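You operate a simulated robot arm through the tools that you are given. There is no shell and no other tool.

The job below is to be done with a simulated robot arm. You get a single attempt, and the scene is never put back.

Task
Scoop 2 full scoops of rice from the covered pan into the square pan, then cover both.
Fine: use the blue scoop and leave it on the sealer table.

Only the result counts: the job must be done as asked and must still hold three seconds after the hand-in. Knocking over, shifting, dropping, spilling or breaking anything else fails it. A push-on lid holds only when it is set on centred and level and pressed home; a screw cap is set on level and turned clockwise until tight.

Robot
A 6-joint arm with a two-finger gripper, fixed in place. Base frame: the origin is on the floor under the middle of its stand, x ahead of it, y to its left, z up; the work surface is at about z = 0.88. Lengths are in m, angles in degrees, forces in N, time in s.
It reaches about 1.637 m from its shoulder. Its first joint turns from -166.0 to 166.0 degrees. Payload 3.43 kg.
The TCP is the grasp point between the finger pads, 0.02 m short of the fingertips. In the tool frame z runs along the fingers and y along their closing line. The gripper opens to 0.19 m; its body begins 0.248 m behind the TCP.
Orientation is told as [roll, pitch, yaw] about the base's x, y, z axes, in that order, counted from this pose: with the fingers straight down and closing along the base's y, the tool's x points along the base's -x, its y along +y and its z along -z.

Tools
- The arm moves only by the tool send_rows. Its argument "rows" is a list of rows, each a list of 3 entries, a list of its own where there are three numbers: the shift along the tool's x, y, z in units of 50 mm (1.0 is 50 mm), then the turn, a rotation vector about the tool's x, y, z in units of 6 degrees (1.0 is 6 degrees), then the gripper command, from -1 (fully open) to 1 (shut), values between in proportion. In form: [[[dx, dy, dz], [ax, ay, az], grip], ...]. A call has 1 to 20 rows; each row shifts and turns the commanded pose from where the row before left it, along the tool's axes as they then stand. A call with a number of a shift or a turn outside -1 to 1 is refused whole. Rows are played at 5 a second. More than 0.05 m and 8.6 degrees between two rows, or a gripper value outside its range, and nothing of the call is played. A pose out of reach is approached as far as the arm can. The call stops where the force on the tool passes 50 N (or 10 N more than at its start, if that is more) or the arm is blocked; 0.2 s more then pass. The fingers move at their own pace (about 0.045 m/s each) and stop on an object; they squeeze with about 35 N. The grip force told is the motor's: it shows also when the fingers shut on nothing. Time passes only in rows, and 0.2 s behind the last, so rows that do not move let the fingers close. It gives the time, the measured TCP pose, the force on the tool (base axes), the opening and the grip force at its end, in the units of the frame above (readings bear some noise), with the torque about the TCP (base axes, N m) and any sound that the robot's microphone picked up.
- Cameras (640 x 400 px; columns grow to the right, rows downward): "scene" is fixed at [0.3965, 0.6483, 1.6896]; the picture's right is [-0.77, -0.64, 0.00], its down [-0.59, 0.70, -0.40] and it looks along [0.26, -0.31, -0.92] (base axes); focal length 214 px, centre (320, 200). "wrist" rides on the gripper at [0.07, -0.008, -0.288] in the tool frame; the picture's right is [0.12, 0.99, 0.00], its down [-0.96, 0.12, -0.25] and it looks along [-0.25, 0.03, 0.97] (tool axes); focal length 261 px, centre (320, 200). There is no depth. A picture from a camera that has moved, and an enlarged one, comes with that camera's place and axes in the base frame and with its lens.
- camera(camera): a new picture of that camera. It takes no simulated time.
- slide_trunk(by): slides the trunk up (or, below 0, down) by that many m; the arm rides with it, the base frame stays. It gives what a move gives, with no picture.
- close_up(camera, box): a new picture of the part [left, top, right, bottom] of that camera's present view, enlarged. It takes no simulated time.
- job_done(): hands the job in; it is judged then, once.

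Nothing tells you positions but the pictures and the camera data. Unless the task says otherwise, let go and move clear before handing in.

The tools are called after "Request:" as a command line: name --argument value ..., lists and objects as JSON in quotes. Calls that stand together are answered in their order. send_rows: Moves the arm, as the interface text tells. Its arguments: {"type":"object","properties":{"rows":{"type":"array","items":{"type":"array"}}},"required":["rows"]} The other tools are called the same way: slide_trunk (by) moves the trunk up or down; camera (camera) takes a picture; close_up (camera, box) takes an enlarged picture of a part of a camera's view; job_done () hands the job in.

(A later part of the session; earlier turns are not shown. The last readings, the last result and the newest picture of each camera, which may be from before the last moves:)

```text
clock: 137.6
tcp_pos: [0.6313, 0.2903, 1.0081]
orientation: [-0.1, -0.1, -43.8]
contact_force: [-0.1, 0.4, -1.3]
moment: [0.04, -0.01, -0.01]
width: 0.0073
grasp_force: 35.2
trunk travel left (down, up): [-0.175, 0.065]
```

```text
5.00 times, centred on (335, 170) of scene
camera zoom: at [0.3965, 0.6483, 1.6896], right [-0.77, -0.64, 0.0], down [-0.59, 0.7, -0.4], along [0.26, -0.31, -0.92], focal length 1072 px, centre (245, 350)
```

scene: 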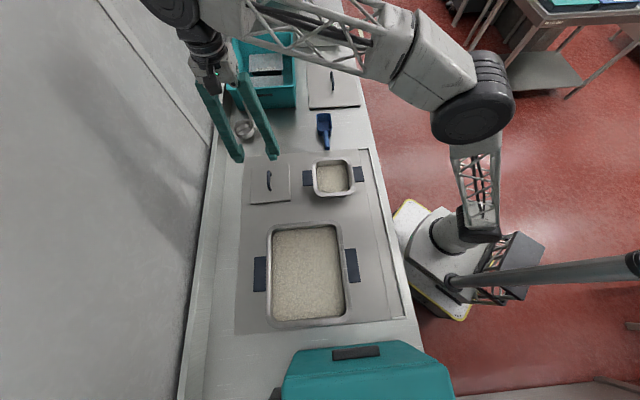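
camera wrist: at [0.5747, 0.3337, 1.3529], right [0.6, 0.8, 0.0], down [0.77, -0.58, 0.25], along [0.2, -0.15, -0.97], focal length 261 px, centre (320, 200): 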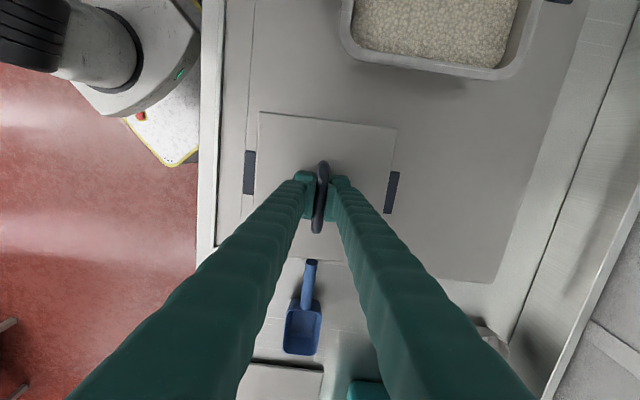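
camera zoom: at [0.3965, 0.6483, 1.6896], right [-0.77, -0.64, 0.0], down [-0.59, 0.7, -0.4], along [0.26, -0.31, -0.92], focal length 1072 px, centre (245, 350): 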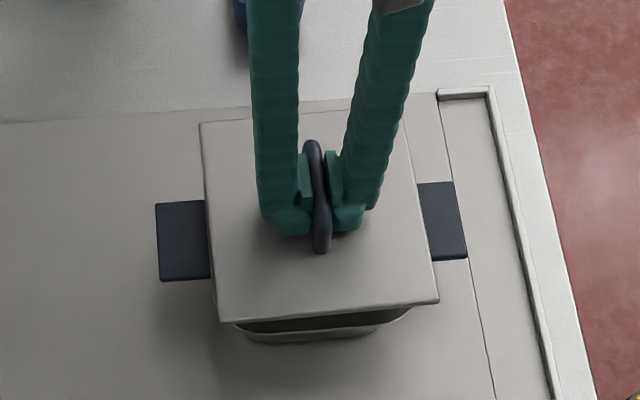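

Visible handle lengths on both sides are equal, so the lid is centred. I lower it in small steps until it touches.

Request:
send_rows --rows '[[[0, 0, 0.1], [0, 0, 0], 1], [[0, 0, 0.08], [0, 0, 0], 1], [[0, 0, 0], [0, 0, 0], 1]]'

Request:
send_rows --rows '[[[0, 0, 0.06], [0, 0, 0], 1], [[0, 0, 0], [0, 0, 0], 1]]'

Request:
send_rows --rows '[[[0, 0, 0.05], [0, 0, 0], 1], [[0, 0, 0], [0, 0, 0], 1]]'

```text
clock: 138.4
tcp_pos: [0.6324, 0.2915, 0.9979]
orientation: [-0.1, 0.0, -43.8]
contact_force: [0.2, 1.0, -1.5]
moment: [0.01, -0.02, 0.0]
width: 0.007
grasp_force: 35.1
trunk travel left (down, up): [-0.175, 0.065]
```

```text
clock: 139.0
tcp_pos: [0.6328, 0.2907, 0.9948]
orientation: [-0.2, -0.1, -43.9]
contact_force: [-0.2, -0.2, -0.7]
moment: [-0.02, 0.02, -0.01]
width: 0.007
grasp_force: 34.6
trunk travel left (down, up): [-0.175, 0.065]
```

```text
clock: 139.6
tcp_pos: [0.6319, 0.2923, 0.9914]
orientation: [-0.1, -0.1, -44.0]
contact_force: [0.2, -0.3, -1.4]
moment: [0.01, 0.01, -0.02]
width: 0.0071
grasp_force: 35.8
trunk travel left (down, up): [-0.175, 0.065]
```

Request:
send_rows --rows '[[[0, 0, 0.05], [0, 0, 0], 1], [[0, 0, 0], [0, 0, 0], 1]]'

Request:
send_rows --rows '[[[0, 0, 0.04], [0, 0, 0], 1], [[0, 0, 0], [0, 0, 0], 1]]'

Request:
send_rows --rows '[[[0, 0, 0.04], [0, 0, 0], 1], [[0, 0, 0], [0, 0, 0], 1]]'

```text
clock: 140.2
tcp_pos: [0.6317, 0.2928, 0.9891]
orientation: [-0.1, -0.1, -43.9]
contact_force: [0.5, -0.6, -2.2]
moment: [0.01, 0.02, -0.01]
width: 0.0074
grasp_force: 34.9
trunk travel left (down, up): [-0.175, 0.065]
```

```text
clock: 140.8
tcp_pos: [0.6324, 0.2904, 0.9874]
orientation: [-0.1, -0.2, -43.9]
contact_force: [-0.3, 0.1, -1.2]
moment: [-0.04, -0.05, 0.0]
width: 0.0071
grasp_force: 35.0
trunk travel left (down, up): [-0.175, 0.065]
```

```text
clock: 141.4
tcp_pos: [0.6318, 0.2911, 0.9831]
orientation: [-0.1, 0.0, -43.9]
contact_force: [-0.7, 0.4, -2.3]
moment: [-0.02, 0.0, -0.03]
width: 0.0071
grasp_force: 35.3
trunk travel left (down, up): [-0.175, 0.065]
```

Request:
close_up --camera "scene" --box '[290, 130, 380, 210]'

Request:
close_up --camera "wrist" --box '[225, 90, 415, 280]'

```text
5.00 times, centred on (335, 170) of scene
camera zoom: at [0.3965, 0.6483, 1.6896], right [-0.77, -0.64, 0.0], down [-0.59, 0.7, -0.4], along [0.26, -0.31, -0.92], focal length 1072 px, centre (245, 350)
```

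zoom: 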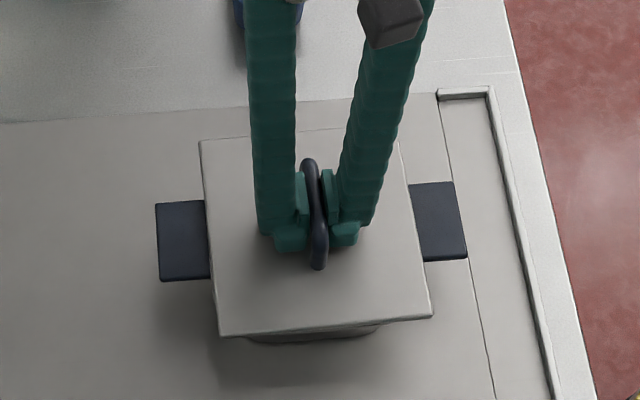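

```text
2.11 times, centred on (320, 185) of wrist
camera zoom: at [0.5763, 0.3338, 1.2734], right [0.6, 0.8, 0.0], down [0.77, -0.58, 0.25], along [0.2, -0.15, -0.97], focal length 549 px, centre (320, 232)
```

zoom: 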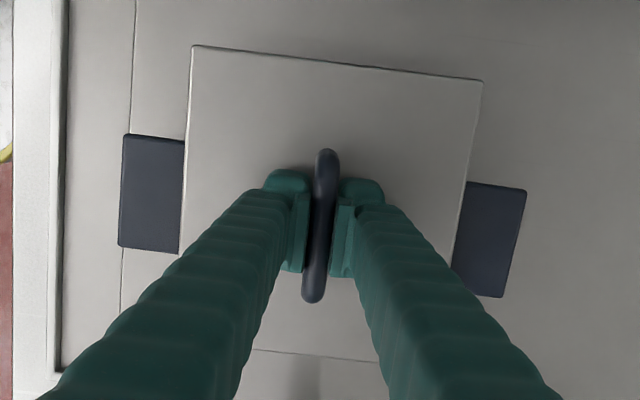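

Request:
send_rows --rows '[[[0, 0, 0.04], [0, 0, 0], 1], [[0, 0, 0], [0, 0, 0], 1]]'

Request:
send_rows --rows '[[[0, 0, 0.04], [0, 0, 0], 1], [[0, 0, 0], [0, 0, 0], 1]]'

Request:
send_rows --rows '[[[0, 0, 0.04], [0, 0, 0], 1], [[0, 0, 0], [0, 0, 0], 1]]'

```text
clock: 142.0
tcp_pos: [0.6319, 0.2914, 0.9825]
orientation: [-0.1, -0.2, -43.9]
contact_force: [-0.2, 0.3, -1.5]
moment: [0.0, 0.0, 0.01]
width: 0.0071
grasp_force: 35.3
trunk travel left (down, up): [-0.175, 0.065]
```

```text
clock: 142.6
tcp_pos: [0.6321, 0.292, 0.9796]
orientation: [0.0, -0.1, -43.9]
contact_force: [-0.1, 0.4, 4.8]
moment: [0.05, 0.05, -0.02]
width: 0.0072
grasp_force: 35.3
trunk travel left (down, up): [-0.175, 0.065]
```

```text
clock: 143.2
tcp_pos: [0.6314, 0.2918, 0.9798]
orientation: [0.1, -0.2, -43.7]
contact_force: [4.5, 2.0, 29.6]
moment: [-0.06, -0.01, -0.01]
width: 0.0069
grasp_force: 35.0
trunk travel left (down, up): [-0.175, 0.065]
```

Contact, evenly loaded. I press it further and watch for it going home.

Request:
send_rows --rows '[[[0, 0, 0.03], [0, 0, 0], 1], [[0, 0, 0], [0, 0, 0], 1]]'

Request:
close_up --camera "scene" --box '[290, 130, 380, 210]'

```text
clock: 143.8
tcp_pos: [0.631, 0.2929, 0.9784]
orientation: [0.1, -0.1, -43.9]
contact_force: [6.4, 3.1, 39.6]
moment: [-0.07, 0.04, 0.02]
width: 0.007
grasp_force: 34.8
trunk travel left (down, up): [-0.175, 0.065]
```

```text
5.00 times, centred on (335, 170) of scene
camera zoom: at [0.3965, 0.6483, 1.6896], right [-0.77, -0.64, 0.0], down [-0.59, 0.7, -0.4], along [0.26, -0.31, -0.92], focal length 1072 px, centre (245, 350)
```

zoom: 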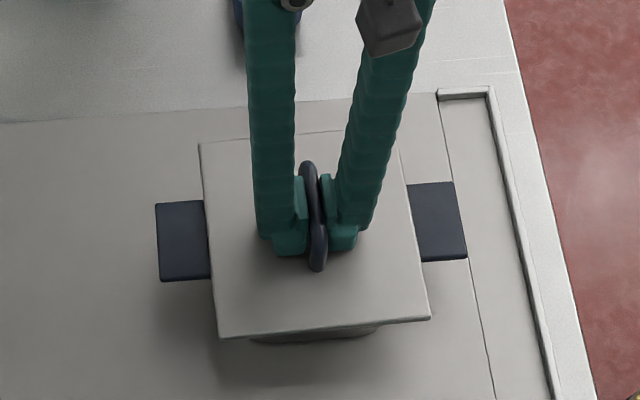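

Request:
send_rows --rows '[[[0, 0, 0.04], [0, 0, 0], 1], [[0, 0, 0.03], [0, 0, 0], 1], [[0, 0, 0], [0, 0, 0], 1]]'

```text
clock: 144.2
tcp_pos: [0.6325, 0.291, 0.9783]
orientation: [0.1, -0.2, -43.9]
contact_force: [-4.3, -3.7, 21.7]
moment: [0.26, 0.49, 0.01]
width: 0.0068
grasp_force: 34.9
trunk travel left (down, up): [-0.175, 0.065]
stopped in row 1: the force on the tool passed its limit at 54 N (the readings are from after the stop); the commanded pose is now the measured one
```

The force limit was reached without the lid moving further. I'll look at how it sits.

Request:
close_up --camera "scene" --box '[300, 140, 375, 205]'

Request:
close_up --camera "wrist" --box '[225, 90, 415, 280]'

```text
6.15 times, centred on (338, 172) of scene
camera zoom: at [0.3965, 0.6483, 1.6896], right [-0.77, -0.64, 0.0], down [-0.59, 0.7, -0.4], along [0.26, -0.31, -0.92], focal length 1320 px, centre (212, 369)
```

zoom: 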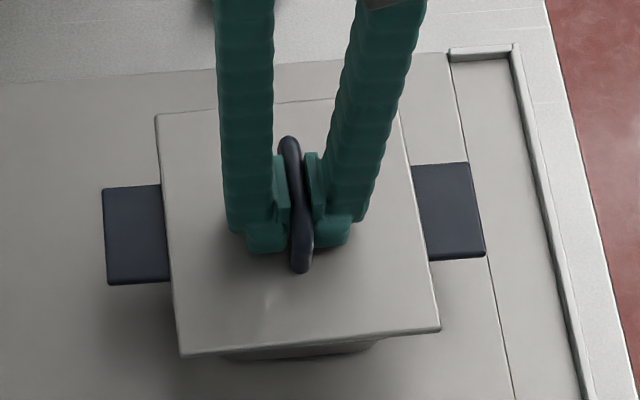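

```text
2.11 times, centred on (320, 185) of wrist
camera zoom: at [0.576, 0.3336, 1.267], right [0.6, 0.8, 0.0], down [0.77, -0.58, 0.25], along [0.2, -0.15, -0.97], focal length 549 px, centre (320, 232)
```

zoom: 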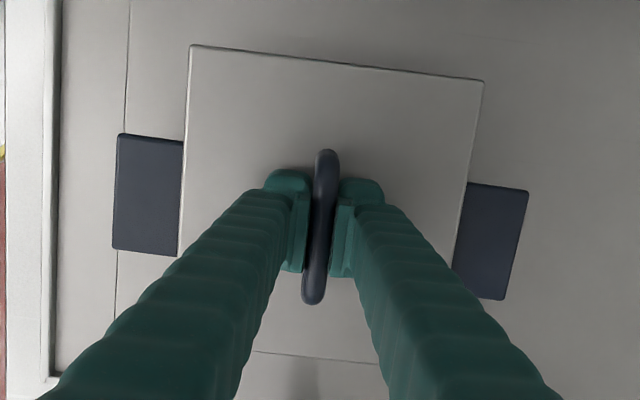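

The lid's outline coincides with the pan's rim on all four sides and its height matches a seated lid. I release it and rise to check.

Request:
send_rows --rows '[[[0, 0, 0], [0, 0, 0], 0.4], [[0, 0, 0], [0, 0, 0], 0.4], [[0, 0, 0], [0, 0, 0], 0.4], [[0, 0, -0.3], [0, 0, 0], 0.4], [[0, 0, -0.8], [0, 0, 0], 0.4], [[0, 0, -0.9], [0, 0, 0], 0.2], [[0, 0, -0.9], [0, 0, 0], 0.2]]'

Request:
camera --camera "wrist"

Request:
close_up --camera "scene" --box '[300, 140, 375, 205]'

Request:
close_up --camera "wrist" --box '[235, 90, 405, 270]'

```text
clock: 145.8
tcp_pos: [0.6341, 0.2949, 1.1238]
orientation: [0.0, -0.1, -43.8]
contact_force: [0.1, -0.1, -1.2]
moment: [-0.01, 0.08, 0.01]
width: 0.0759
grasp_force: 0.0
trunk travel left (down, up): [-0.175, 0.065]
```

```text
taken
camera wrist: at [0.5782, 0.336, 1.412], right [0.6, 0.8, 0.0], down [0.77, -0.58, 0.25], along [0.2, -0.15, -0.97], focal length 261 px, centre (320, 200)
```

wrist: 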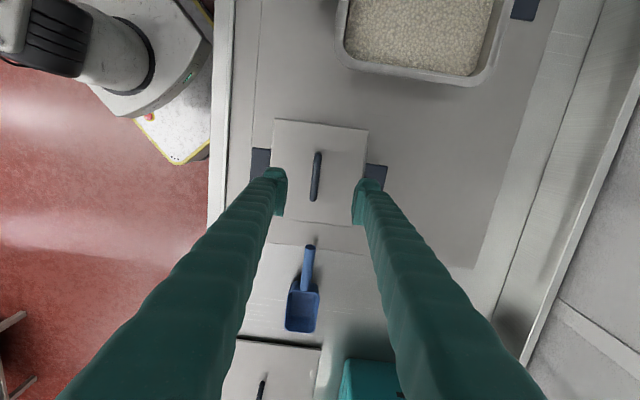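

```text
6.15 times, centred on (338, 172) of scene
camera zoom: at [0.3965, 0.6483, 1.6896], right [-0.77, -0.64, 0.0], down [-0.59, 0.7, -0.4], along [0.26, -0.31, -0.92], focal length 1320 px, centre (212, 369)
```

zoom: 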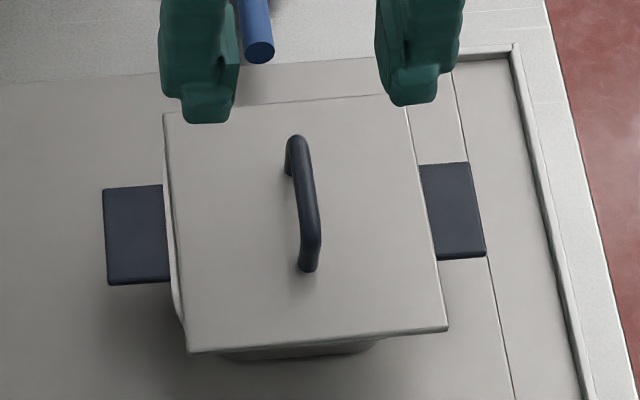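

```text
2.22 times, centred on (320, 180) of wrist
camera zoom: at [0.5782, 0.336, 1.412], right [0.6, 0.8, 0.0], down [0.77, -0.58, 0.25], along [0.2, -0.15, -0.97], focal length 579 px, centre (320, 244)
```

zoom: 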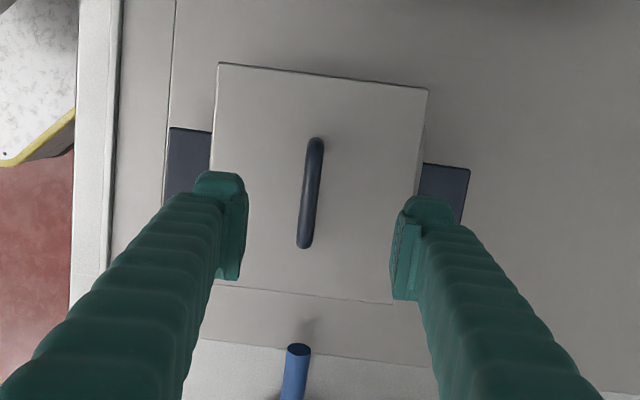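

After release the lid slid a few millimetres toward the robot, so it was only resting on the rim, not home. I'll examine how it sits now.

Request:
close_up --camera "scene" --box '[312, 160, 357, 202]'

Request:
close_up --camera "wrist" --box '[250, 105, 390, 235]'

```text
9.52 times, centred on (334, 181) of scene
camera zoom: at [0.3965, 0.6483, 1.6896], right [-0.77, -0.64, 0.0], down [-0.59, 0.7, -0.4], along [0.26, -0.31, -0.92], focal length 2043 px, centre (182, 381)
```

zoom: 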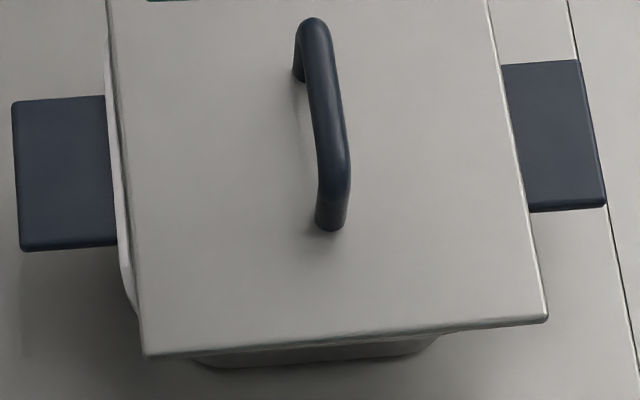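

```text
3.08 times, centred on (320, 170) of wrist
camera zoom: at [0.5782, 0.336, 1.412], right [0.6, 0.8, 0.0], down [0.77, -0.58, 0.25], along [0.2, -0.15, -0.97], focal length 802 px, centre (320, 292)
```

zoom: 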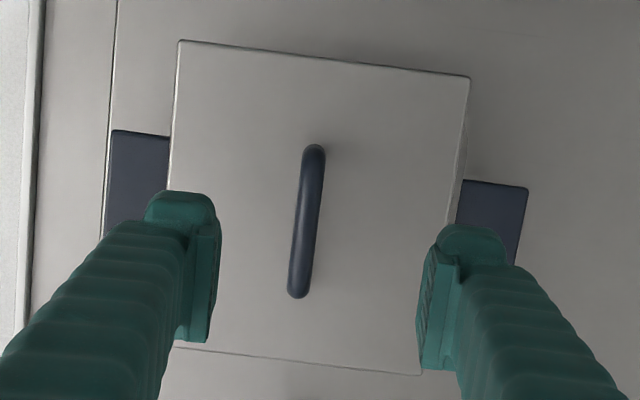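

The lid has moved about 4 mm toward the robot and the pan's far rim shows. I'll take its handle again, lift it slightly and re-centre it.

Request:
send_rows --rows '[[[-0.03, -0.12, 0.7], [0, 0, 0], 0.3], [[0, 0, 0.8], [0, 0, 0], 0.4], [[0, 0, 0.8], [0, 0, 0], 0.4], [[0, 0, 0.5], [0, 0, 0], 0.4]]'

Request:
close_up --camera "wrist" --box '[225, 90, 415, 280]'

```text
clock: 146.8
tcp_pos: [0.6319, 0.2886, 0.9833]
orientation: [0.1, -0.1, -43.8]
contact_force: [-0.1, -0.7, 0.7]
moment: [0.01, -0.02, -0.04]
width: 0.0569
grasp_force: 0.1
trunk travel left (down, up): [-0.175, 0.065]
```

```text
2.11 times, centred on (320, 185) of wrist
camera zoom: at [0.5751, 0.3309, 1.2717], right [0.6, 0.8, 0.0], down [0.77, -0.58, 0.25], along [0.2, -0.15, -0.97], focal length 549 px, centre (320, 232)
```

zoom: 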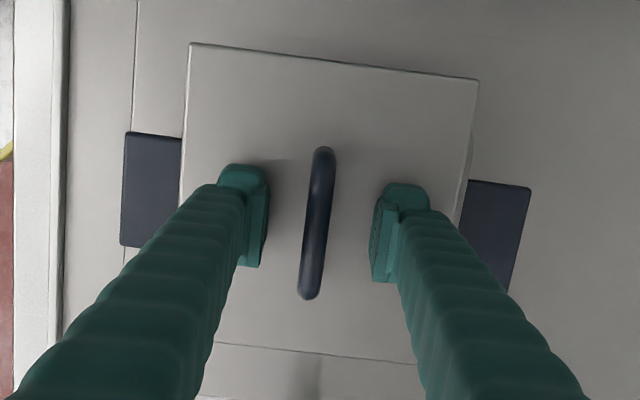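

Request:
send_rows --rows '[[[0, -0.04, 0.03], [0, 0, 0], 0.4], [[0, 0, 0], [0, 0, 0], 1], [[0, 0, 0], [0, 0, 0], 1], [[0, 0, 0], [0, 0, 0], 1], [[0, 0, 0], [0, 0, 0], 1], [[0, 0, 0], [0, 0, 0], 1]]'

Request:
send_rows --rows '[[[0, 0, -0.04], [0, 0, 0], 1], [[0, 0, 0], [0, 0, 0], 1]]'

Request:
send_rows --rows '[[[0, 0, -0.06], [0, 0, 0], 1], [[0, 0, 0], [0, 0, 0], 1]]'

```text
clock: 148.2
tcp_pos: [0.6292, 0.2872, 0.9813]
orientation: [0.1, -0.1, -43.8]
contact_force: [0.7, 1.6, -0.3]
moment: [-0.04, -0.03, -0.24]
width: 0.007
grasp_force: 35.3
trunk travel left (down, up): [-0.175, 0.065]
```

```text
clock: 148.8
tcp_pos: [0.6291, 0.287, 0.983]
orientation: [0.2, -0.1, -43.9]
contact_force: [0.5, 1.6, -1.9]
moment: [0.03, 0.02, -0.09]
width: 0.0072
grasp_force: 34.5
trunk travel left (down, up): [-0.175, 0.065]
```

```text
clock: 149.4
tcp_pos: [0.6284, 0.2873, 0.9862]
orientation: [0.2, -0.1, -44.0]
contact_force: [-0.1, -0.2, -0.9]
moment: [0.03, 0.01, 0.01]
width: 0.0072
grasp_force: 34.8
trunk travel left (down, up): [-0.175, 0.065]
```

The lid lifts freely with only its own weight. I raise it a bit and measure how it now sits in the fingers.

Request:
send_rows --rows '[[[0, 0, -0.3], [0, 0, 0], 1], [[0, 0, 0], [0, 0, 0], 1]]'

Request:
close_up --camera "wrist" --box '[225, 90, 415, 280]'

Request:
close_up --camera "scene" --box '[300, 140, 375, 205]'

```text
clock: 150.0
tcp_pos: [0.6293, 0.2851, 1.0002]
orientation: [0.1, -0.1, -43.9]
contact_force: [0.3, 0.3, -0.9]
moment: [0.01, -0.01, -0.02]
width: 0.007
grasp_force: 34.8
trunk travel left (down, up): [-0.175, 0.065]
```

```text
2.11 times, centred on (320, 185) of wrist
camera zoom: at [0.5726, 0.3276, 1.2887], right [0.6, 0.8, 0.0], down [0.77, -0.58, 0.25], along [0.2, -0.15, -0.97], focal length 549 px, centre (320, 232)
```

zoom: 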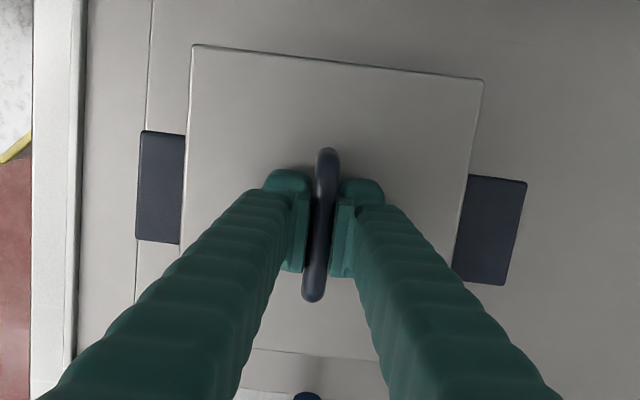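

```text
6.15 times, centred on (338, 172) of scene
camera zoom: at [0.3965, 0.6483, 1.6896], right [-0.77, -0.64, 0.0], down [-0.59, 0.7, -0.4], along [0.26, -0.31, -0.92], focal length 1320 px, centre (212, 369)
```

zoom: 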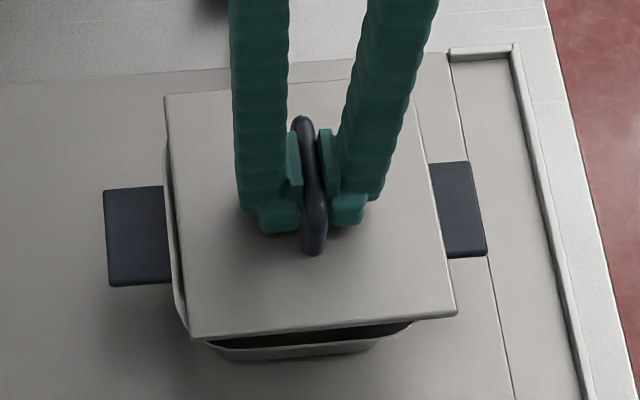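

The lid sits in the fingers exactly as before. I shift it 5 mm outward and 1 mm right, so it comes over the pan's centre, and lower it again.

Request:
send_rows --rows '[[[-0.02, 0.104, 0], [0, 0, 0.05], 1], [[0, 0, 0.15], [0, 0, 0], 1], [[0, 0, 0.1], [0, 0, 0], 1], [[0, 0, 0], [0, 0, 0], 1]]'

Request:
close_up --camera "scene" --box '[300, 140, 375, 205]'

Request:
close_up --camera "wrist" --box '[225, 90, 415, 280]'

```text
clock: 151.0
tcp_pos: [0.6332, 0.2886, 0.9879]
orientation: [0.1, -0.1, -44.2]
contact_force: [-0.2, 0.5, -1.2]
moment: [0.02, -0.01, 0.0]
width: 0.0072
grasp_force: 35.4
trunk travel left (down, up): [-0.175, 0.065]
```

```text
6.15 times, centred on (338, 172) of scene
camera zoom: at [0.3965, 0.6483, 1.6896], right [-0.77, -0.64, 0.0], down [-0.59, 0.7, -0.4], along [0.26, -0.31, -0.92], focal length 1320 px, centre (212, 369)
```

zoom: 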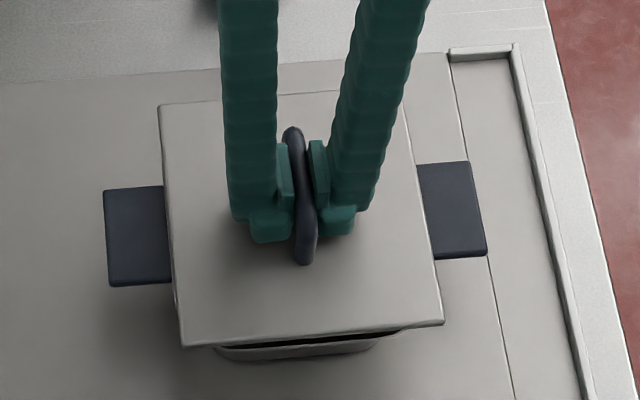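

```text
2.11 times, centred on (320, 185) of wrist
camera zoom: at [0.5769, 0.3308, 1.2762], right [0.61, 0.8, 0.0], down [0.77, -0.59, 0.25], along [0.2, -0.15, -0.97], focal length 549 px, centre (320, 232)
```

zoom: 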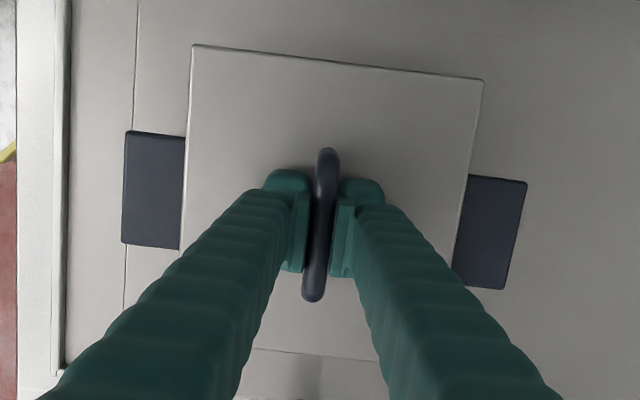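

Centred to within about a millimetre in both views. I lower until contact.

Request:
send_rows --rows '[[[0, 0.01, 0.08], [0, 0, 0], 1], [[0, 0, 0], [0, 0, 0], 1]]'

Request:
send_rows --rows '[[[0, 0, 0.04], [0, 0, 0], 1], [[0, 0, 0], [0, 0, 0], 1]]'

Request:
send_rows --rows '[[[0, 0, 0.03], [0, 0, 0], 1], [[0, 0, 0], [0, 0, 0], 1]]'

```text
clock: 151.6
tcp_pos: [0.6338, 0.2884, 0.9843]
orientation: [0.1, 0.0, -44.2]
contact_force: [-0.2, 0.4, -1.3]
moment: [0.0, 0.02, 0.01]
width: 0.0072
grasp_force: 34.2
trunk travel left (down, up): [-0.175, 0.065]
```

```text
clock: 152.2
tcp_pos: [0.6329, 0.2874, 0.9826]
orientation: [0.1, -0.1, -44.2]
contact_force: [-1.5, 0.0, -2.0]
moment: [-0.02, 0.0, 0.0]
width: 0.0072
grasp_force: 34.4
trunk travel left (down, up): [-0.175, 0.065]
```

```text
clock: 152.8
tcp_pos: [0.6326, 0.288, 0.9803]
orientation: [0.1, -0.1, -44.2]
contact_force: [0.5, 0.5, -1.8]
moment: [-0.03, 0.02, 0.04]
width: 0.0074
grasp_force: 35.3
trunk travel left (down, up): [-0.175, 0.065]
```

Request:
send_rows --rows '[[[0, 0, 0.03], [0, 0, 0], 1], [[0, 0, 0], [0, 0, 0], 1]]'

Request:
send_rows --rows '[[[0, 0, 0.02], [0, 0, 0], 1], [[0, 0, 0], [0, 0, 0], 1]]'

Request:
send_rows --rows '[[[0, 0, 0.02], [0, 0, 0], 1], [[0, 0, 0], [0, 0, 0], 1]]'

```text
clock: 153.4
tcp_pos: [0.6334, 0.2893, 0.9796]
orientation: [0.3, -0.2, -44.1]
contact_force: [-1.8, 2.1, 23.8]
moment: [0.18, 0.18, -0.09]
width: 0.0072
grasp_force: 35.1
trunk travel left (down, up): [-0.175, 0.065]
```

```text
clock: 154.0
tcp_pos: [0.6334, 0.2888, 0.9789]
orientation: [0.2, -0.2, -44.1]
contact_force: [2.5, 4.6, 30.3]
moment: [-0.12, -0.04, -0.05]
width: 0.0069
grasp_force: 35.4
trunk travel left (down, up): [-0.175, 0.065]
```

```text
clock: 154.6
tcp_pos: [0.6326, 0.2886, 0.9794]
orientation: [0.2, -0.1, -44.2]
contact_force: [2.8, 6.0, 38.8]
moment: [-0.11, 0.12, 0.02]
width: 0.0067
grasp_force: 34.7
trunk travel left (down, up): [-0.175, 0.065]
```

Contact at the same height, evenly. This time I take the load off before opening so that the lid isn't dragged sideways.

Request:
send_rows --rows '[[[0, 0, -0.02], [0, 0, 0], 1], [[0, 0, -0.02], [0, 0, 0], 1], [[0, 0, 0], [0, 0, 0], 1]]'

Request:
close_up --camera "scene" --box '[300, 140, 375, 205]'

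```text
clock: 155.4
tcp_pos: [0.633, 0.2886, 0.9801]
orientation: [0.0, -0.1, -44.2]
contact_force: [7.0, 1.5, 16.1]
moment: [-0.22, -0.23, 0.1]
width: 0.0064
grasp_force: 35.3
trunk travel left (down, up): [-0.175, 0.065]
```

```text
6.15 times, centred on (338, 172) of scene
camera zoom: at [0.3965, 0.6483, 1.6896], right [-0.77, -0.64, 0.0], down [-0.59, 0.7, -0.4], along [0.26, -0.31, -0.92], focal length 1320 px, centre (212, 369)
```

zoom: 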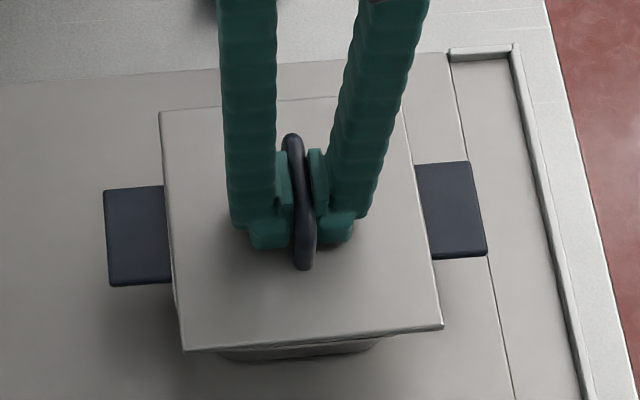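

Request:
send_rows --rows '[[[0, 0, -0.02], [0, 0, 0], 1], [[0, 0, 0], [0, 0, 0], 1]]'

Request:
send_rows --rows '[[[0, 0, -0.015], [0, 0, 0], 1], [[0, 0, 0], [0, 0, 0], 1]]'

```text
clock: 156.0
tcp_pos: [0.633, 0.289, 0.9795]
orientation: [0.0, -0.1, -44.2]
contact_force: [0.0, 0.7, -1.2]
moment: [0.01, -0.02, -0.01]
width: 0.0068
grasp_force: 35.1
trunk travel left (down, up): [-0.175, 0.065]
```

```text
clock: 156.6
tcp_pos: [0.6343, 0.2892, 0.9813]
orientation: [0.1, -0.1, -44.1]
contact_force: [1.1, 0.4, -1.4]
moment: [-0.02, -0.01, -0.01]
width: 0.0066
grasp_force: 34.5
trunk travel left (down, up): [-0.175, 0.065]
```

The lid still lifts freely, so it isn't home yet. I'll look at the big lid lying on the counter to understand how these lids are built underneath.

Request:
close_up --camera "scene" --box '[300, 55, 370, 115]'

Request:
close_up --camera "scene" --box '[305, 85, 365, 115]'

Request:
close_up --camera "scene" --box '[308, 175, 368, 205]'

```text
6.67 times, centred on (335, 85) of scene
camera zoom: at [0.3965, 0.6483, 1.6896], right [-0.77, -0.64, 0.0], down [-0.59, 0.7, -0.4], along [0.26, -0.31, -0.92], focal length 1430 px, centre (220, 967)
```

zoom: 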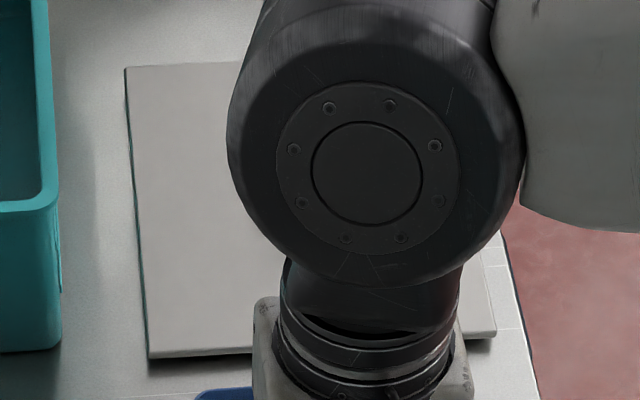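

```text
10.67 times, centred on (335, 100) of scene
camera zoom: at [0.3965, 0.6483, 1.6896], right [-0.77, -0.64, 0.0], down [-0.59, 0.7, -0.4], along [0.26, -0.31, -0.92], focal length 2288 px, centre (160, 1267)
```

zoom: 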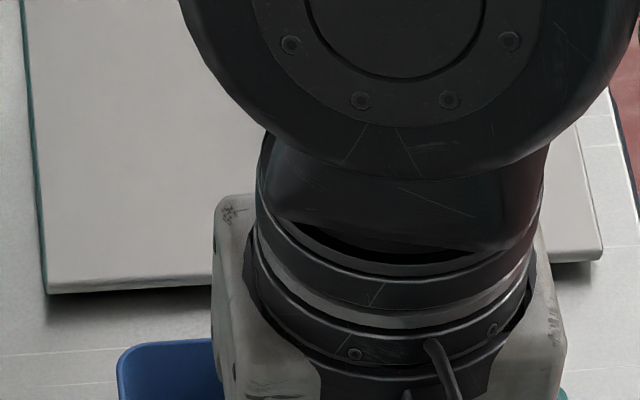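

```text
10.67 times, centred on (338, 190) of scene
camera zoom: at [0.3965, 0.6483, 1.6896], right [-0.77, -0.64, 0.0], down [-0.59, 0.7, -0.4], along [0.26, -0.31, -0.92], focal length 2288 px, centre (128, 307)
```

zoom: 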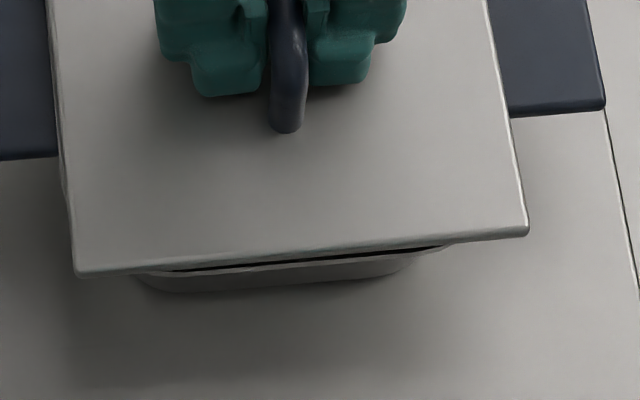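

The big lid's plate stands off the counter, so these lids have a plug underneath; after the first release the small lid's plate did lie flush on the rim. It is a loose-fitting lid, so I set it down lightly, centred, and release without side load.

Request:
send_rows --rows '[[[0, 0.02, 0], [0, 0, 0], 1], [[0, 0, 0.03], [0, 0, 0], 1], [[0, 0, 0], [0, 0, 0], 1]]'

Request:
close_up --camera "scene" --box '[308, 150, 368, 205]'

```text
clock: 157.4
tcp_pos: [0.6341, 0.2897, 0.979]
orientation: [0.0, -0.1, -44.2]
contact_force: [-0.1, -0.7, -1.2]
moment: [-0.02, 0.01, -0.01]
width: 0.0069
grasp_force: 34.8
trunk travel left (down, up): [-0.175, 0.065]
```

```text
7.27 times, centred on (338, 178) of scene
camera zoom: at [0.3965, 0.6483, 1.6896], right [-0.77, -0.64, 0.0], down [-0.59, 0.7, -0.4], along [0.26, -0.31, -0.92], focal length 1560 px, centre (189, 364)
```

zoom: 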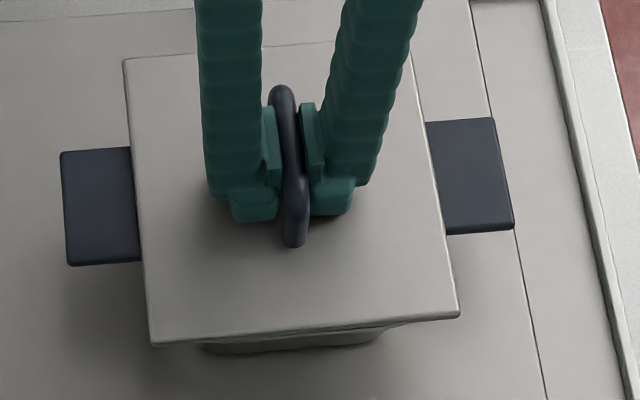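

Request:
send_rows --rows '[[[0, 0, 0.02], [0, 0, 0], 1], [[0, 0, 0], [0, 0, 0], 1]]'

Request:
send_rows --rows '[[[0, 0, 0.015], [0, 0, 0], 1], [[0, 0, 0], [0, 0, 0], 1]]'

```text
clock: 158.0
tcp_pos: [0.6329, 0.2893, 0.9788]
orientation: [0.1, -0.1, -44.2]
contact_force: [0.1, 0.9, 1.7]
moment: [0.11, 0.24, -0.07]
width: 0.0069
grasp_force: 34.8
trunk travel left (down, up): [-0.175, 0.065]
```

```text
clock: 158.6
tcp_pos: [0.6347, 0.2905, 0.9782]
orientation: [0.2, -0.2, -44.2]
contact_force: [-0.1, -1.8, 10.2]
moment: [0.05, 0.16, 0.02]
width: 0.0071
grasp_force: 35.2
trunk travel left (down, up): [-0.175, 0.065]
```

Request:
send_rows --rows '[[[0, 0, 0.03], [0, 0, 0], 1], [[0, 0, 0.02], [0, 0, 0], 1], [[0, 0, 0], [0, 0, 0], 1]]'

Request:
send_rows --rows '[[[0, 0, -0.03], [0, 0, 0], 1], [[0, 0, -0.02], [0, 0, 0], 1], [[0, 0, 0], [0, 0, 0], 1]]'

```text
clock: 159.5
tcp_pos: [0.6328, 0.2887, 0.9779]
orientation: [0.2, -0.2, -44.1]
contact_force: [-5.6, -2.0, 23.1]
moment: [0.2, 0.55, -0.01]
width: 0.007
grasp_force: 34.7
trunk travel left (down, up): [-0.175, 0.065]
stopped in row 3: the force on the tool passed its limit at 51 N (the readings are from after the stop); the commanded pose is now the measured one
```

```text
clock: 160.3
tcp_pos: [0.6351, 0.2892, 0.9792]
orientation: [0.1, -0.1, -44.2]
contact_force: [0.1, 0.0, -1.7]
moment: [-0.01, -0.01, 0.0]
width: 0.0068
grasp_force: 35.0
trunk travel left (down, up): [-0.175, 0.065]
```

Pressed to 51 N, then unloaded. I lower to a light touch and open.

Request:
send_rows --rows '[[[0, 0, 0.03], [0, 0, 0], 1], [[0, 0, 0], [0, 0, 0], 1]]'

Request:
close_up --camera "scene" --box '[308, 150, 368, 205]'

```text
clock: 160.9
tcp_pos: [0.634, 0.2908, 0.9789]
orientation: [0.3, -0.1, -44.2]
contact_force: [-0.2, 0.3, 9.2]
moment: [-0.01, 0.24, -0.07]
width: 0.0066
grasp_force: 35.1
trunk travel left (down, up): [-0.175, 0.065]
```

```text
7.27 times, centred on (338, 178) of scene
camera zoom: at [0.3965, 0.6483, 1.6896], right [-0.77, -0.64, 0.0], down [-0.59, 0.7, -0.4], along [0.26, -0.31, -0.92], focal length 1560 px, centre (189, 364)
```

zoom: 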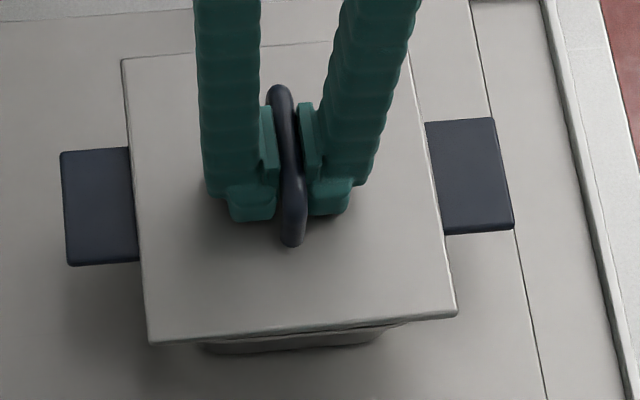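

Request:
send_rows --rows '[[[0, 0, 0], [0, 0, 0], 0.8], [[0, 0, 0], [0, 0, 0], 0.7], [[0, 0, 0], [0, 0, 0], 0.5], [[0, 0, 0], [0, 0, 0], 0.4]]'

Request:
close_up --camera "scene" --box '[308, 150, 368, 205]'

Request:
close_up --camera "wrist" --box '[225, 90, 415, 280]'

```text
clock: 161.9
tcp_pos: [0.6357, 0.2909, 0.9788]
orientation: [0.3, -0.2, -44.1]
contact_force: [6.4, 7.1, 24.5]
moment: [-0.4, 0.45, 0.05]
width: 0.0512
grasp_force: 0.1
trunk travel left (down, up): [-0.175, 0.065]
```

```text
7.27 times, centred on (338, 178) of scene
camera zoom: at [0.3965, 0.6483, 1.6896], right [-0.77, -0.64, 0.0], down [-0.59, 0.7, -0.4], along [0.26, -0.31, -0.92], focal length 1560 px, centre (189, 364)
```

zoom: 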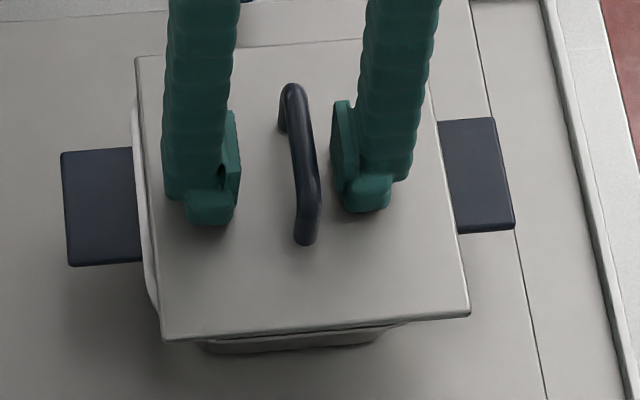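

```text
2.11 times, centred on (320, 185) of wrist
camera zoom: at [0.5777, 0.3323, 1.267], right [0.61, 0.8, 0.0], down [0.77, -0.59, 0.25], along [0.2, -0.15, -0.97], focal length 549 px, centre (320, 232)
```

zoom: 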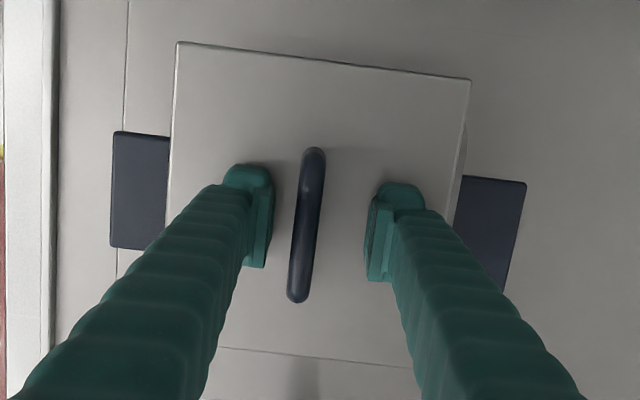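

Now I see the cause: the fingertips were touching the lid's plate, so opening them dragged it 7 mm. I'll raise the fingers 7 mm, centre on the handle and grip it higher so they clear the plate.

Request:
send_rows --rows '[[[0, 0, -0.16], [0, 0, 0], 0.4], [[0, -0.15, 0], [0, 0, 0], 0.4], [[0, 0, 0], [0, 0, 0], 0.4]]'

Request:
close_up --camera "wrist" --box '[225, 90, 415, 280]'

Request:
close_up --camera "scene" --box '[308, 150, 368, 205]'

```text
clock: 162.7
tcp_pos: [0.6306, 0.2849, 0.986]
orientation: [0.2, -0.1, -44.1]
contact_force: [0.6, 0.0, -0.1]
moment: [0.02, -0.02, -0.01]
width: 0.0571
grasp_force: 0.1
trunk travel left (down, up): [-0.175, 0.065]
```

```text
2.11 times, centred on (320, 185) of wrist
camera zoom: at [0.573, 0.3262, 1.2744], right [0.61, 0.8, 0.0], down [0.77, -0.59, 0.25], along [0.2, -0.15, -0.97], focal length 549 px, centre (320, 232)
```

zoom: 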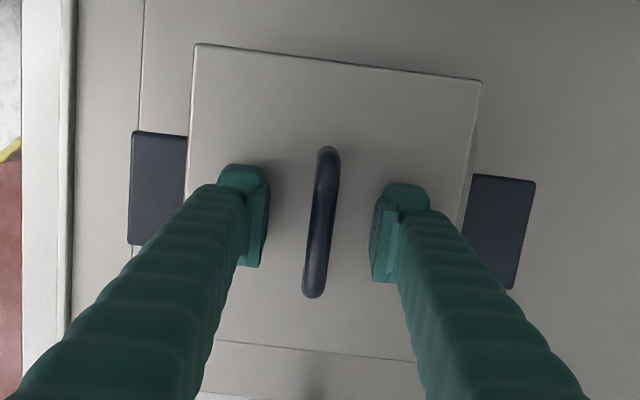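

```text
7.27 times, centred on (338, 178) of scene
camera zoom: at [0.3965, 0.6483, 1.6896], right [-0.77, -0.64, 0.0], down [-0.59, 0.7, -0.4], along [0.26, -0.31, -0.92], focal length 1560 px, centre (189, 364)
```

zoom: 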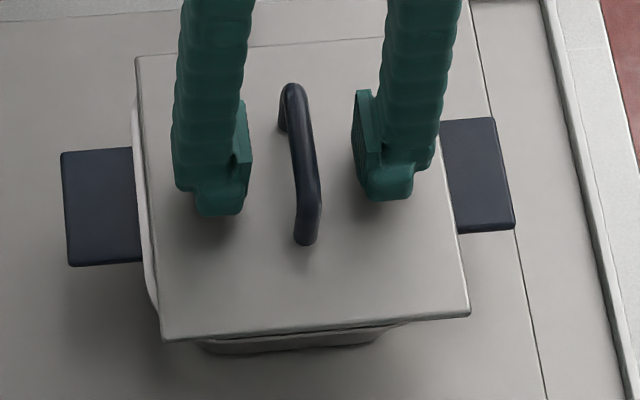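

Request:
send_rows --rows '[[[0, 0.005, 0], [0, 0, 0], 1], [[0, 0, 0], [0, 0, 0], 1], [[0, 0, 0], [0, 0, 0], 1], [[0, 0, 0], [0, 0, 0], 1], [[0, 0, -0.2], [0, 0, 0], 1], [[0, 0.146, 0], [0, 0, 0], 1], [[0, 0, 0], [0, 0, 0], 1]]'

Request:
close_up --camera "scene" --box '[308, 150, 368, 205]'

Request:
close_up --camera "wrist" --box '[225, 90, 415, 280]'

```text
clock: 164.3
tcp_pos: [0.6343, 0.2895, 0.9949]
orientation: [0.2, -0.2, -44.1]
contact_force: [-0.2, 0.0, -2.3]
moment: [0.04, 0.02, 0.02]
width: 0.0076
grasp_force: 34.9
trunk travel left (down, up): [-0.175, 0.065]
```

```text
7.27 times, centred on (338, 178) of scene
camera zoom: at [0.3965, 0.6483, 1.6896], right [-0.77, -0.64, 0.0], down [-0.59, 0.7, -0.4], along [0.26, -0.31, -0.92], focal length 1560 px, centre (189, 364)
```

zoom: 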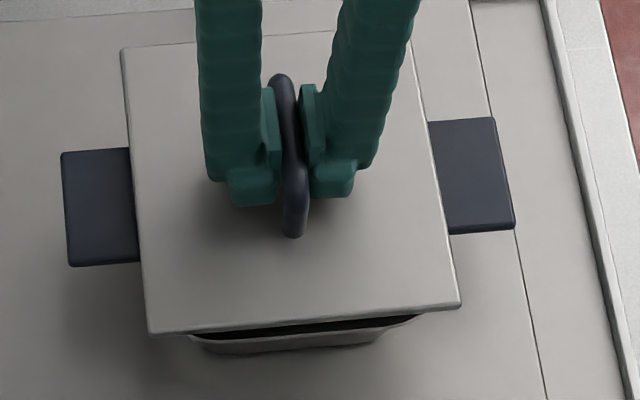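

```text
2.11 times, centred on (320, 185) of wrist
camera zoom: at [0.5778, 0.332, 1.2842], right [0.61, 0.8, 0.0], down [0.77, -0.59, 0.25], along [0.2, -0.15, -0.97], focal length 549 px, centre (320, 232)
```

zoom: 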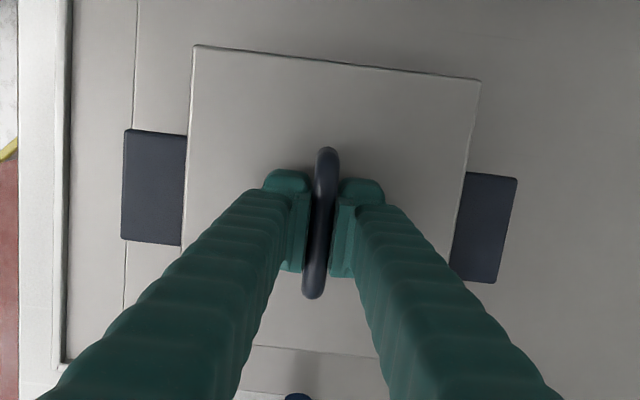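

In both views the lid is now centred to within 2 mm. I correct by 1.8 mm and lower until it touches lightly.

Request:
send_rows --rows '[[[-0.01, -0.036, 0.1], [0, 0, 0], 1], [[0, 0, 0.06], [0, 0, 0], 1], [[0, 0, 0], [0, 0, 0], 1]]'

Request:
send_rows --rows '[[[0, 0, 0.03], [0, 0, 0], 1], [[0, 0, 0], [0, 0, 0], 1]]'

Request:
send_rows --rows '[[[0, 0, 0.02], [0, 0, 0], 1], [[0, 0, 0], [0, 0, 0], 1]]'

```text
clock: 165.1
tcp_pos: [0.6332, 0.2884, 0.9876]
orientation: [0.2, -0.3, -44.2]
contact_force: [-0.1, 0.6, -1.7]
moment: [0.0, 0.01, 0.02]
width: 0.0075
grasp_force: 34.8
trunk travel left (down, up): [-0.175, 0.065]
```

```text
clock: 165.7
tcp_pos: [0.6346, 0.2873, 0.9864]
orientation: [0.2, -0.1, -44.2]
contact_force: [0.5, 0.4, -1.5]
moment: [-0.04, 0.02, -0.01]
width: 0.0072
grasp_force: 35.5
trunk travel left (down, up): [-0.175, 0.065]
```

```text
clock: 166.3
tcp_pos: [0.6332, 0.2872, 0.9854]
orientation: [0.3, -0.2, -44.2]
contact_force: [1.5, -0.4, 4.5]
moment: [0.07, 0.05, 0.06]
width: 0.0075
grasp_force: 35.5
trunk travel left (down, up): [-0.175, 0.065]
```

Contact. I press it home in steps, keeping an eye on the side forces.

Request:
send_rows --rows '[[[0, 0, 0.03], [0, 0, 0], 1], [[0, 0, 0], [0, 0, 0], 1]]'

Request:
send_rows --rows '[[[0, 0, 0.02], [0, 0, 0], 1], [[0, 0, 0], [0, 0, 0], 1]]'

Request:
close_up --camera "scene" --box '[308, 150, 368, 205]'

```text
clock: 166.9
tcp_pos: [0.634, 0.2892, 0.9855]
orientation: [0.4, -0.4, -44.2]
contact_force: [5.3, -0.4, 28.8]
moment: [0.08, 0.1, 0.01]
width: 0.0078
grasp_force: 35.7
trunk travel left (down, up): [-0.175, 0.065]
```

```text
clock: 167.5
tcp_pos: [0.6334, 0.2891, 0.9831]
orientation: [0.4, -0.1, -44.1]
contact_force: [10.7, 2.6, 29.8]
moment: [-0.08, 0.01, 0.01]
width: 0.0074
grasp_force: 34.4
trunk travel left (down, up): [-0.175, 0.065]
```

```text
7.27 times, centred on (338, 178) of scene
camera zoom: at [0.3965, 0.6483, 1.6896], right [-0.77, -0.64, 0.0], down [-0.59, 0.7, -0.4], along [0.26, -0.31, -0.92], focal length 1560 px, centre (189, 364)
```

zoom: 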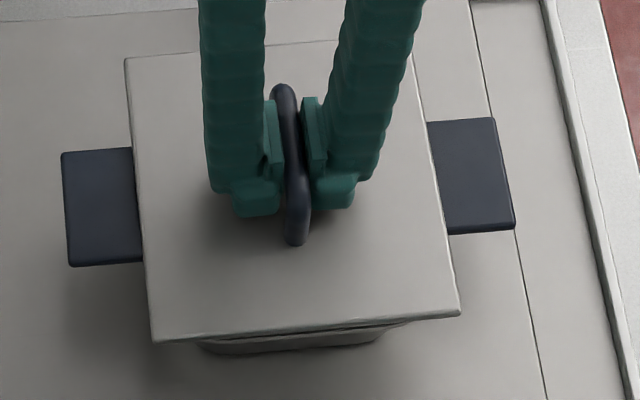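

There is a sideways reaction of about 10 N toward +n/+c, meaning the lid wants to sit about a millimetre that way. I yield in that direction.

Request:
send_rows --rows '[[[-0.02, 0.03, 0], [0, 0, 0], 1], [[0, 0, 0], [0, 0, 0], 1]]'

Request:
send_rows --rows '[[[0, 0.02, 0.02], [0, 0, 0], 1], [[0, 0, 0], [0, 0, 0], 1]]'

```text
clock: 168.1
tcp_pos: [0.6334, 0.2891, 0.9837]
orientation: [0.2, -0.2, -44.1]
contact_force: [-5.3, -1.7, 26.1]
moment: [0.13, 0.03, -0.04]
width: 0.0073
grasp_force: 35.2
trunk travel left (down, up): [-0.175, 0.065]
```

```text
clock: 168.7
tcp_pos: [0.6351, 0.289, 0.9836]
orientation: [0.4, -0.2, -44.2]
contact_force: [-8.8, -2.8, 24.3]
moment: [0.08, -0.04, 0.01]
width: 0.0072
grasp_force: 35.2
trunk travel left (down, up): [-0.175, 0.065]
```

Request:
send_rows --rows '[[[0, 0, -0.03], [0, 0, 0], 1], [[0, 0, 0], [0, 0, 0], 1]]'

Request:
close_up --camera "scene" --box '[308, 150, 368, 205]'

Request:
close_up --camera "wrist" --box '[225, 90, 415, 280]'

```text
clock: 169.3
tcp_pos: [0.6358, 0.289, 0.9817]
orientation: [0.3, -0.3, -44.2]
contact_force: [-0.5, -0.6, -1.5]
moment: [-0.03, -0.03, -0.01]
width: 0.0073
grasp_force: 34.7
trunk travel left (down, up): [-0.175, 0.065]
```

```text
7.27 times, centred on (338, 178) of scene
camera zoom: at [0.3965, 0.6483, 1.6896], right [-0.77, -0.64, 0.0], down [-0.59, 0.7, -0.4], along [0.26, -0.31, -0.92], focal length 1560 px, centre (189, 364)
```

zoom: 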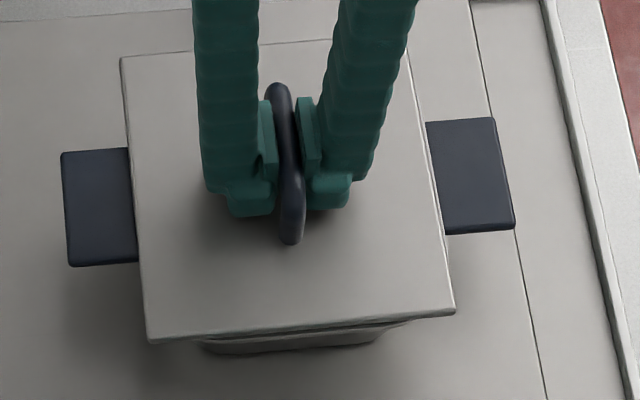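

```text
2.11 times, centred on (320, 185) of wrist
camera zoom: at [0.5793, 0.3319, 1.2709], right [0.61, 0.8, 0.0], down [0.77, -0.59, 0.25], along [0.2, -0.15, -0.97], focal length 549 px, centre (320, 232)
```

zoom: 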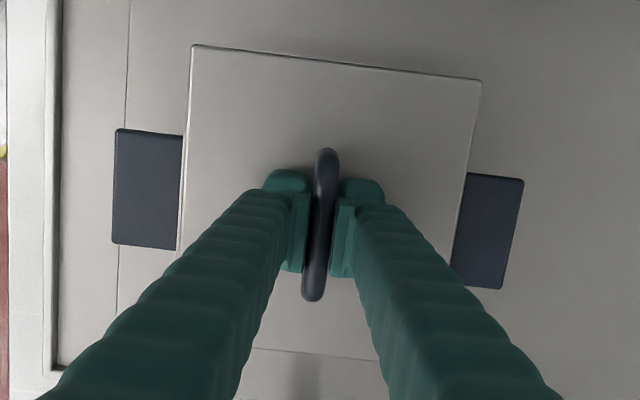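

The lid now hangs free just above the rim and is about 2–3 mm too far out. I correct that, touch down lightly and open, the fingertips clear of the plate.

Request:
send_rows --rows '[[[0, 0, -0.04], [0, 0, 0], 1], [[0, -0.048, 0], [0, 0, 0], 1], [[0, 0, 0], [0, 0, 0], 1]]'

Request:
send_rows --rows '[[[0, 0, 0.05], [0, 0, 0], 1], [[0, 0, 0], [0, 0, 0], 1]]'

Request:
close_up --camera "scene" --box '[308, 150, 368, 205]'

```text
clock: 170.1
tcp_pos: [0.6335, 0.2882, 0.9853]
orientation: [0.1, -0.1, -44.2]
contact_force: [0.1, -0.6, -2.5]
moment: [-0.01, -0.02, -0.01]
width: 0.0074
grasp_force: 35.2
trunk travel left (down, up): [-0.175, 0.065]
```

```text
clock: 170.7
tcp_pos: [0.6333, 0.2878, 0.9822]
orientation: [0.2, -0.2, -44.3]
contact_force: [0.3, 0.6, -1.0]
moment: [0.03, 0.0, -0.01]
width: 0.0074
grasp_force: 35.3
trunk travel left (down, up): [-0.175, 0.065]
```

```text
7.27 times, centred on (338, 178) of scene
camera zoom: at [0.3965, 0.6483, 1.6896], right [-0.77, -0.64, 0.0], down [-0.59, 0.7, -0.4], along [0.26, -0.31, -0.92], focal length 1560 px, centre (189, 364)
```

zoom: 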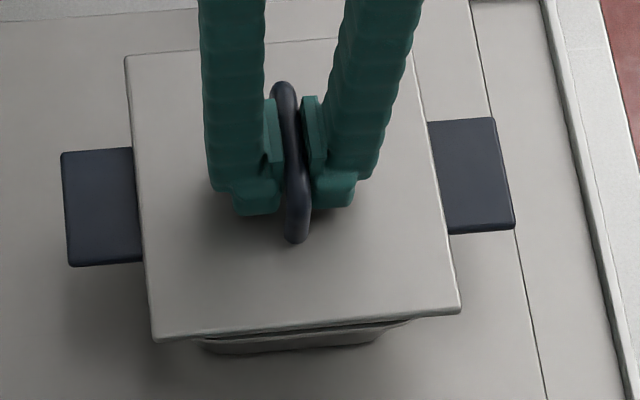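

Request:
send_rows --rows '[[[0, 0, 0.02], [0, 0, 0], 1], [[0, 0, 0], [0, 0, 0], 1]]'

Request:
send_rows --rows '[[[0, 0, 0.01], [0, 0, 0], 1], [[0, 0, 0], [0, 0, 0], 1]]'

```text
clock: 171.3
tcp_pos: [0.6345, 0.2865, 0.9828]
orientation: [0.3, -0.1, -44.1]
contact_force: [0.2, 2.3, 6.3]
moment: [0.09, 0.09, -0.03]
width: 0.0074
grasp_force: 35.4
trunk travel left (down, up): [-0.175, 0.065]
```

```text
clock: 171.9
tcp_pos: [0.633, 0.2883, 0.9817]
orientation: [0.2, -0.2, -44.1]
contact_force: [1.5, 0.1, 14.2]
moment: [-0.04, 0.0, 0.01]
width: 0.0073
grasp_force: 34.9
trunk travel left (down, up): [-0.175, 0.065]
```

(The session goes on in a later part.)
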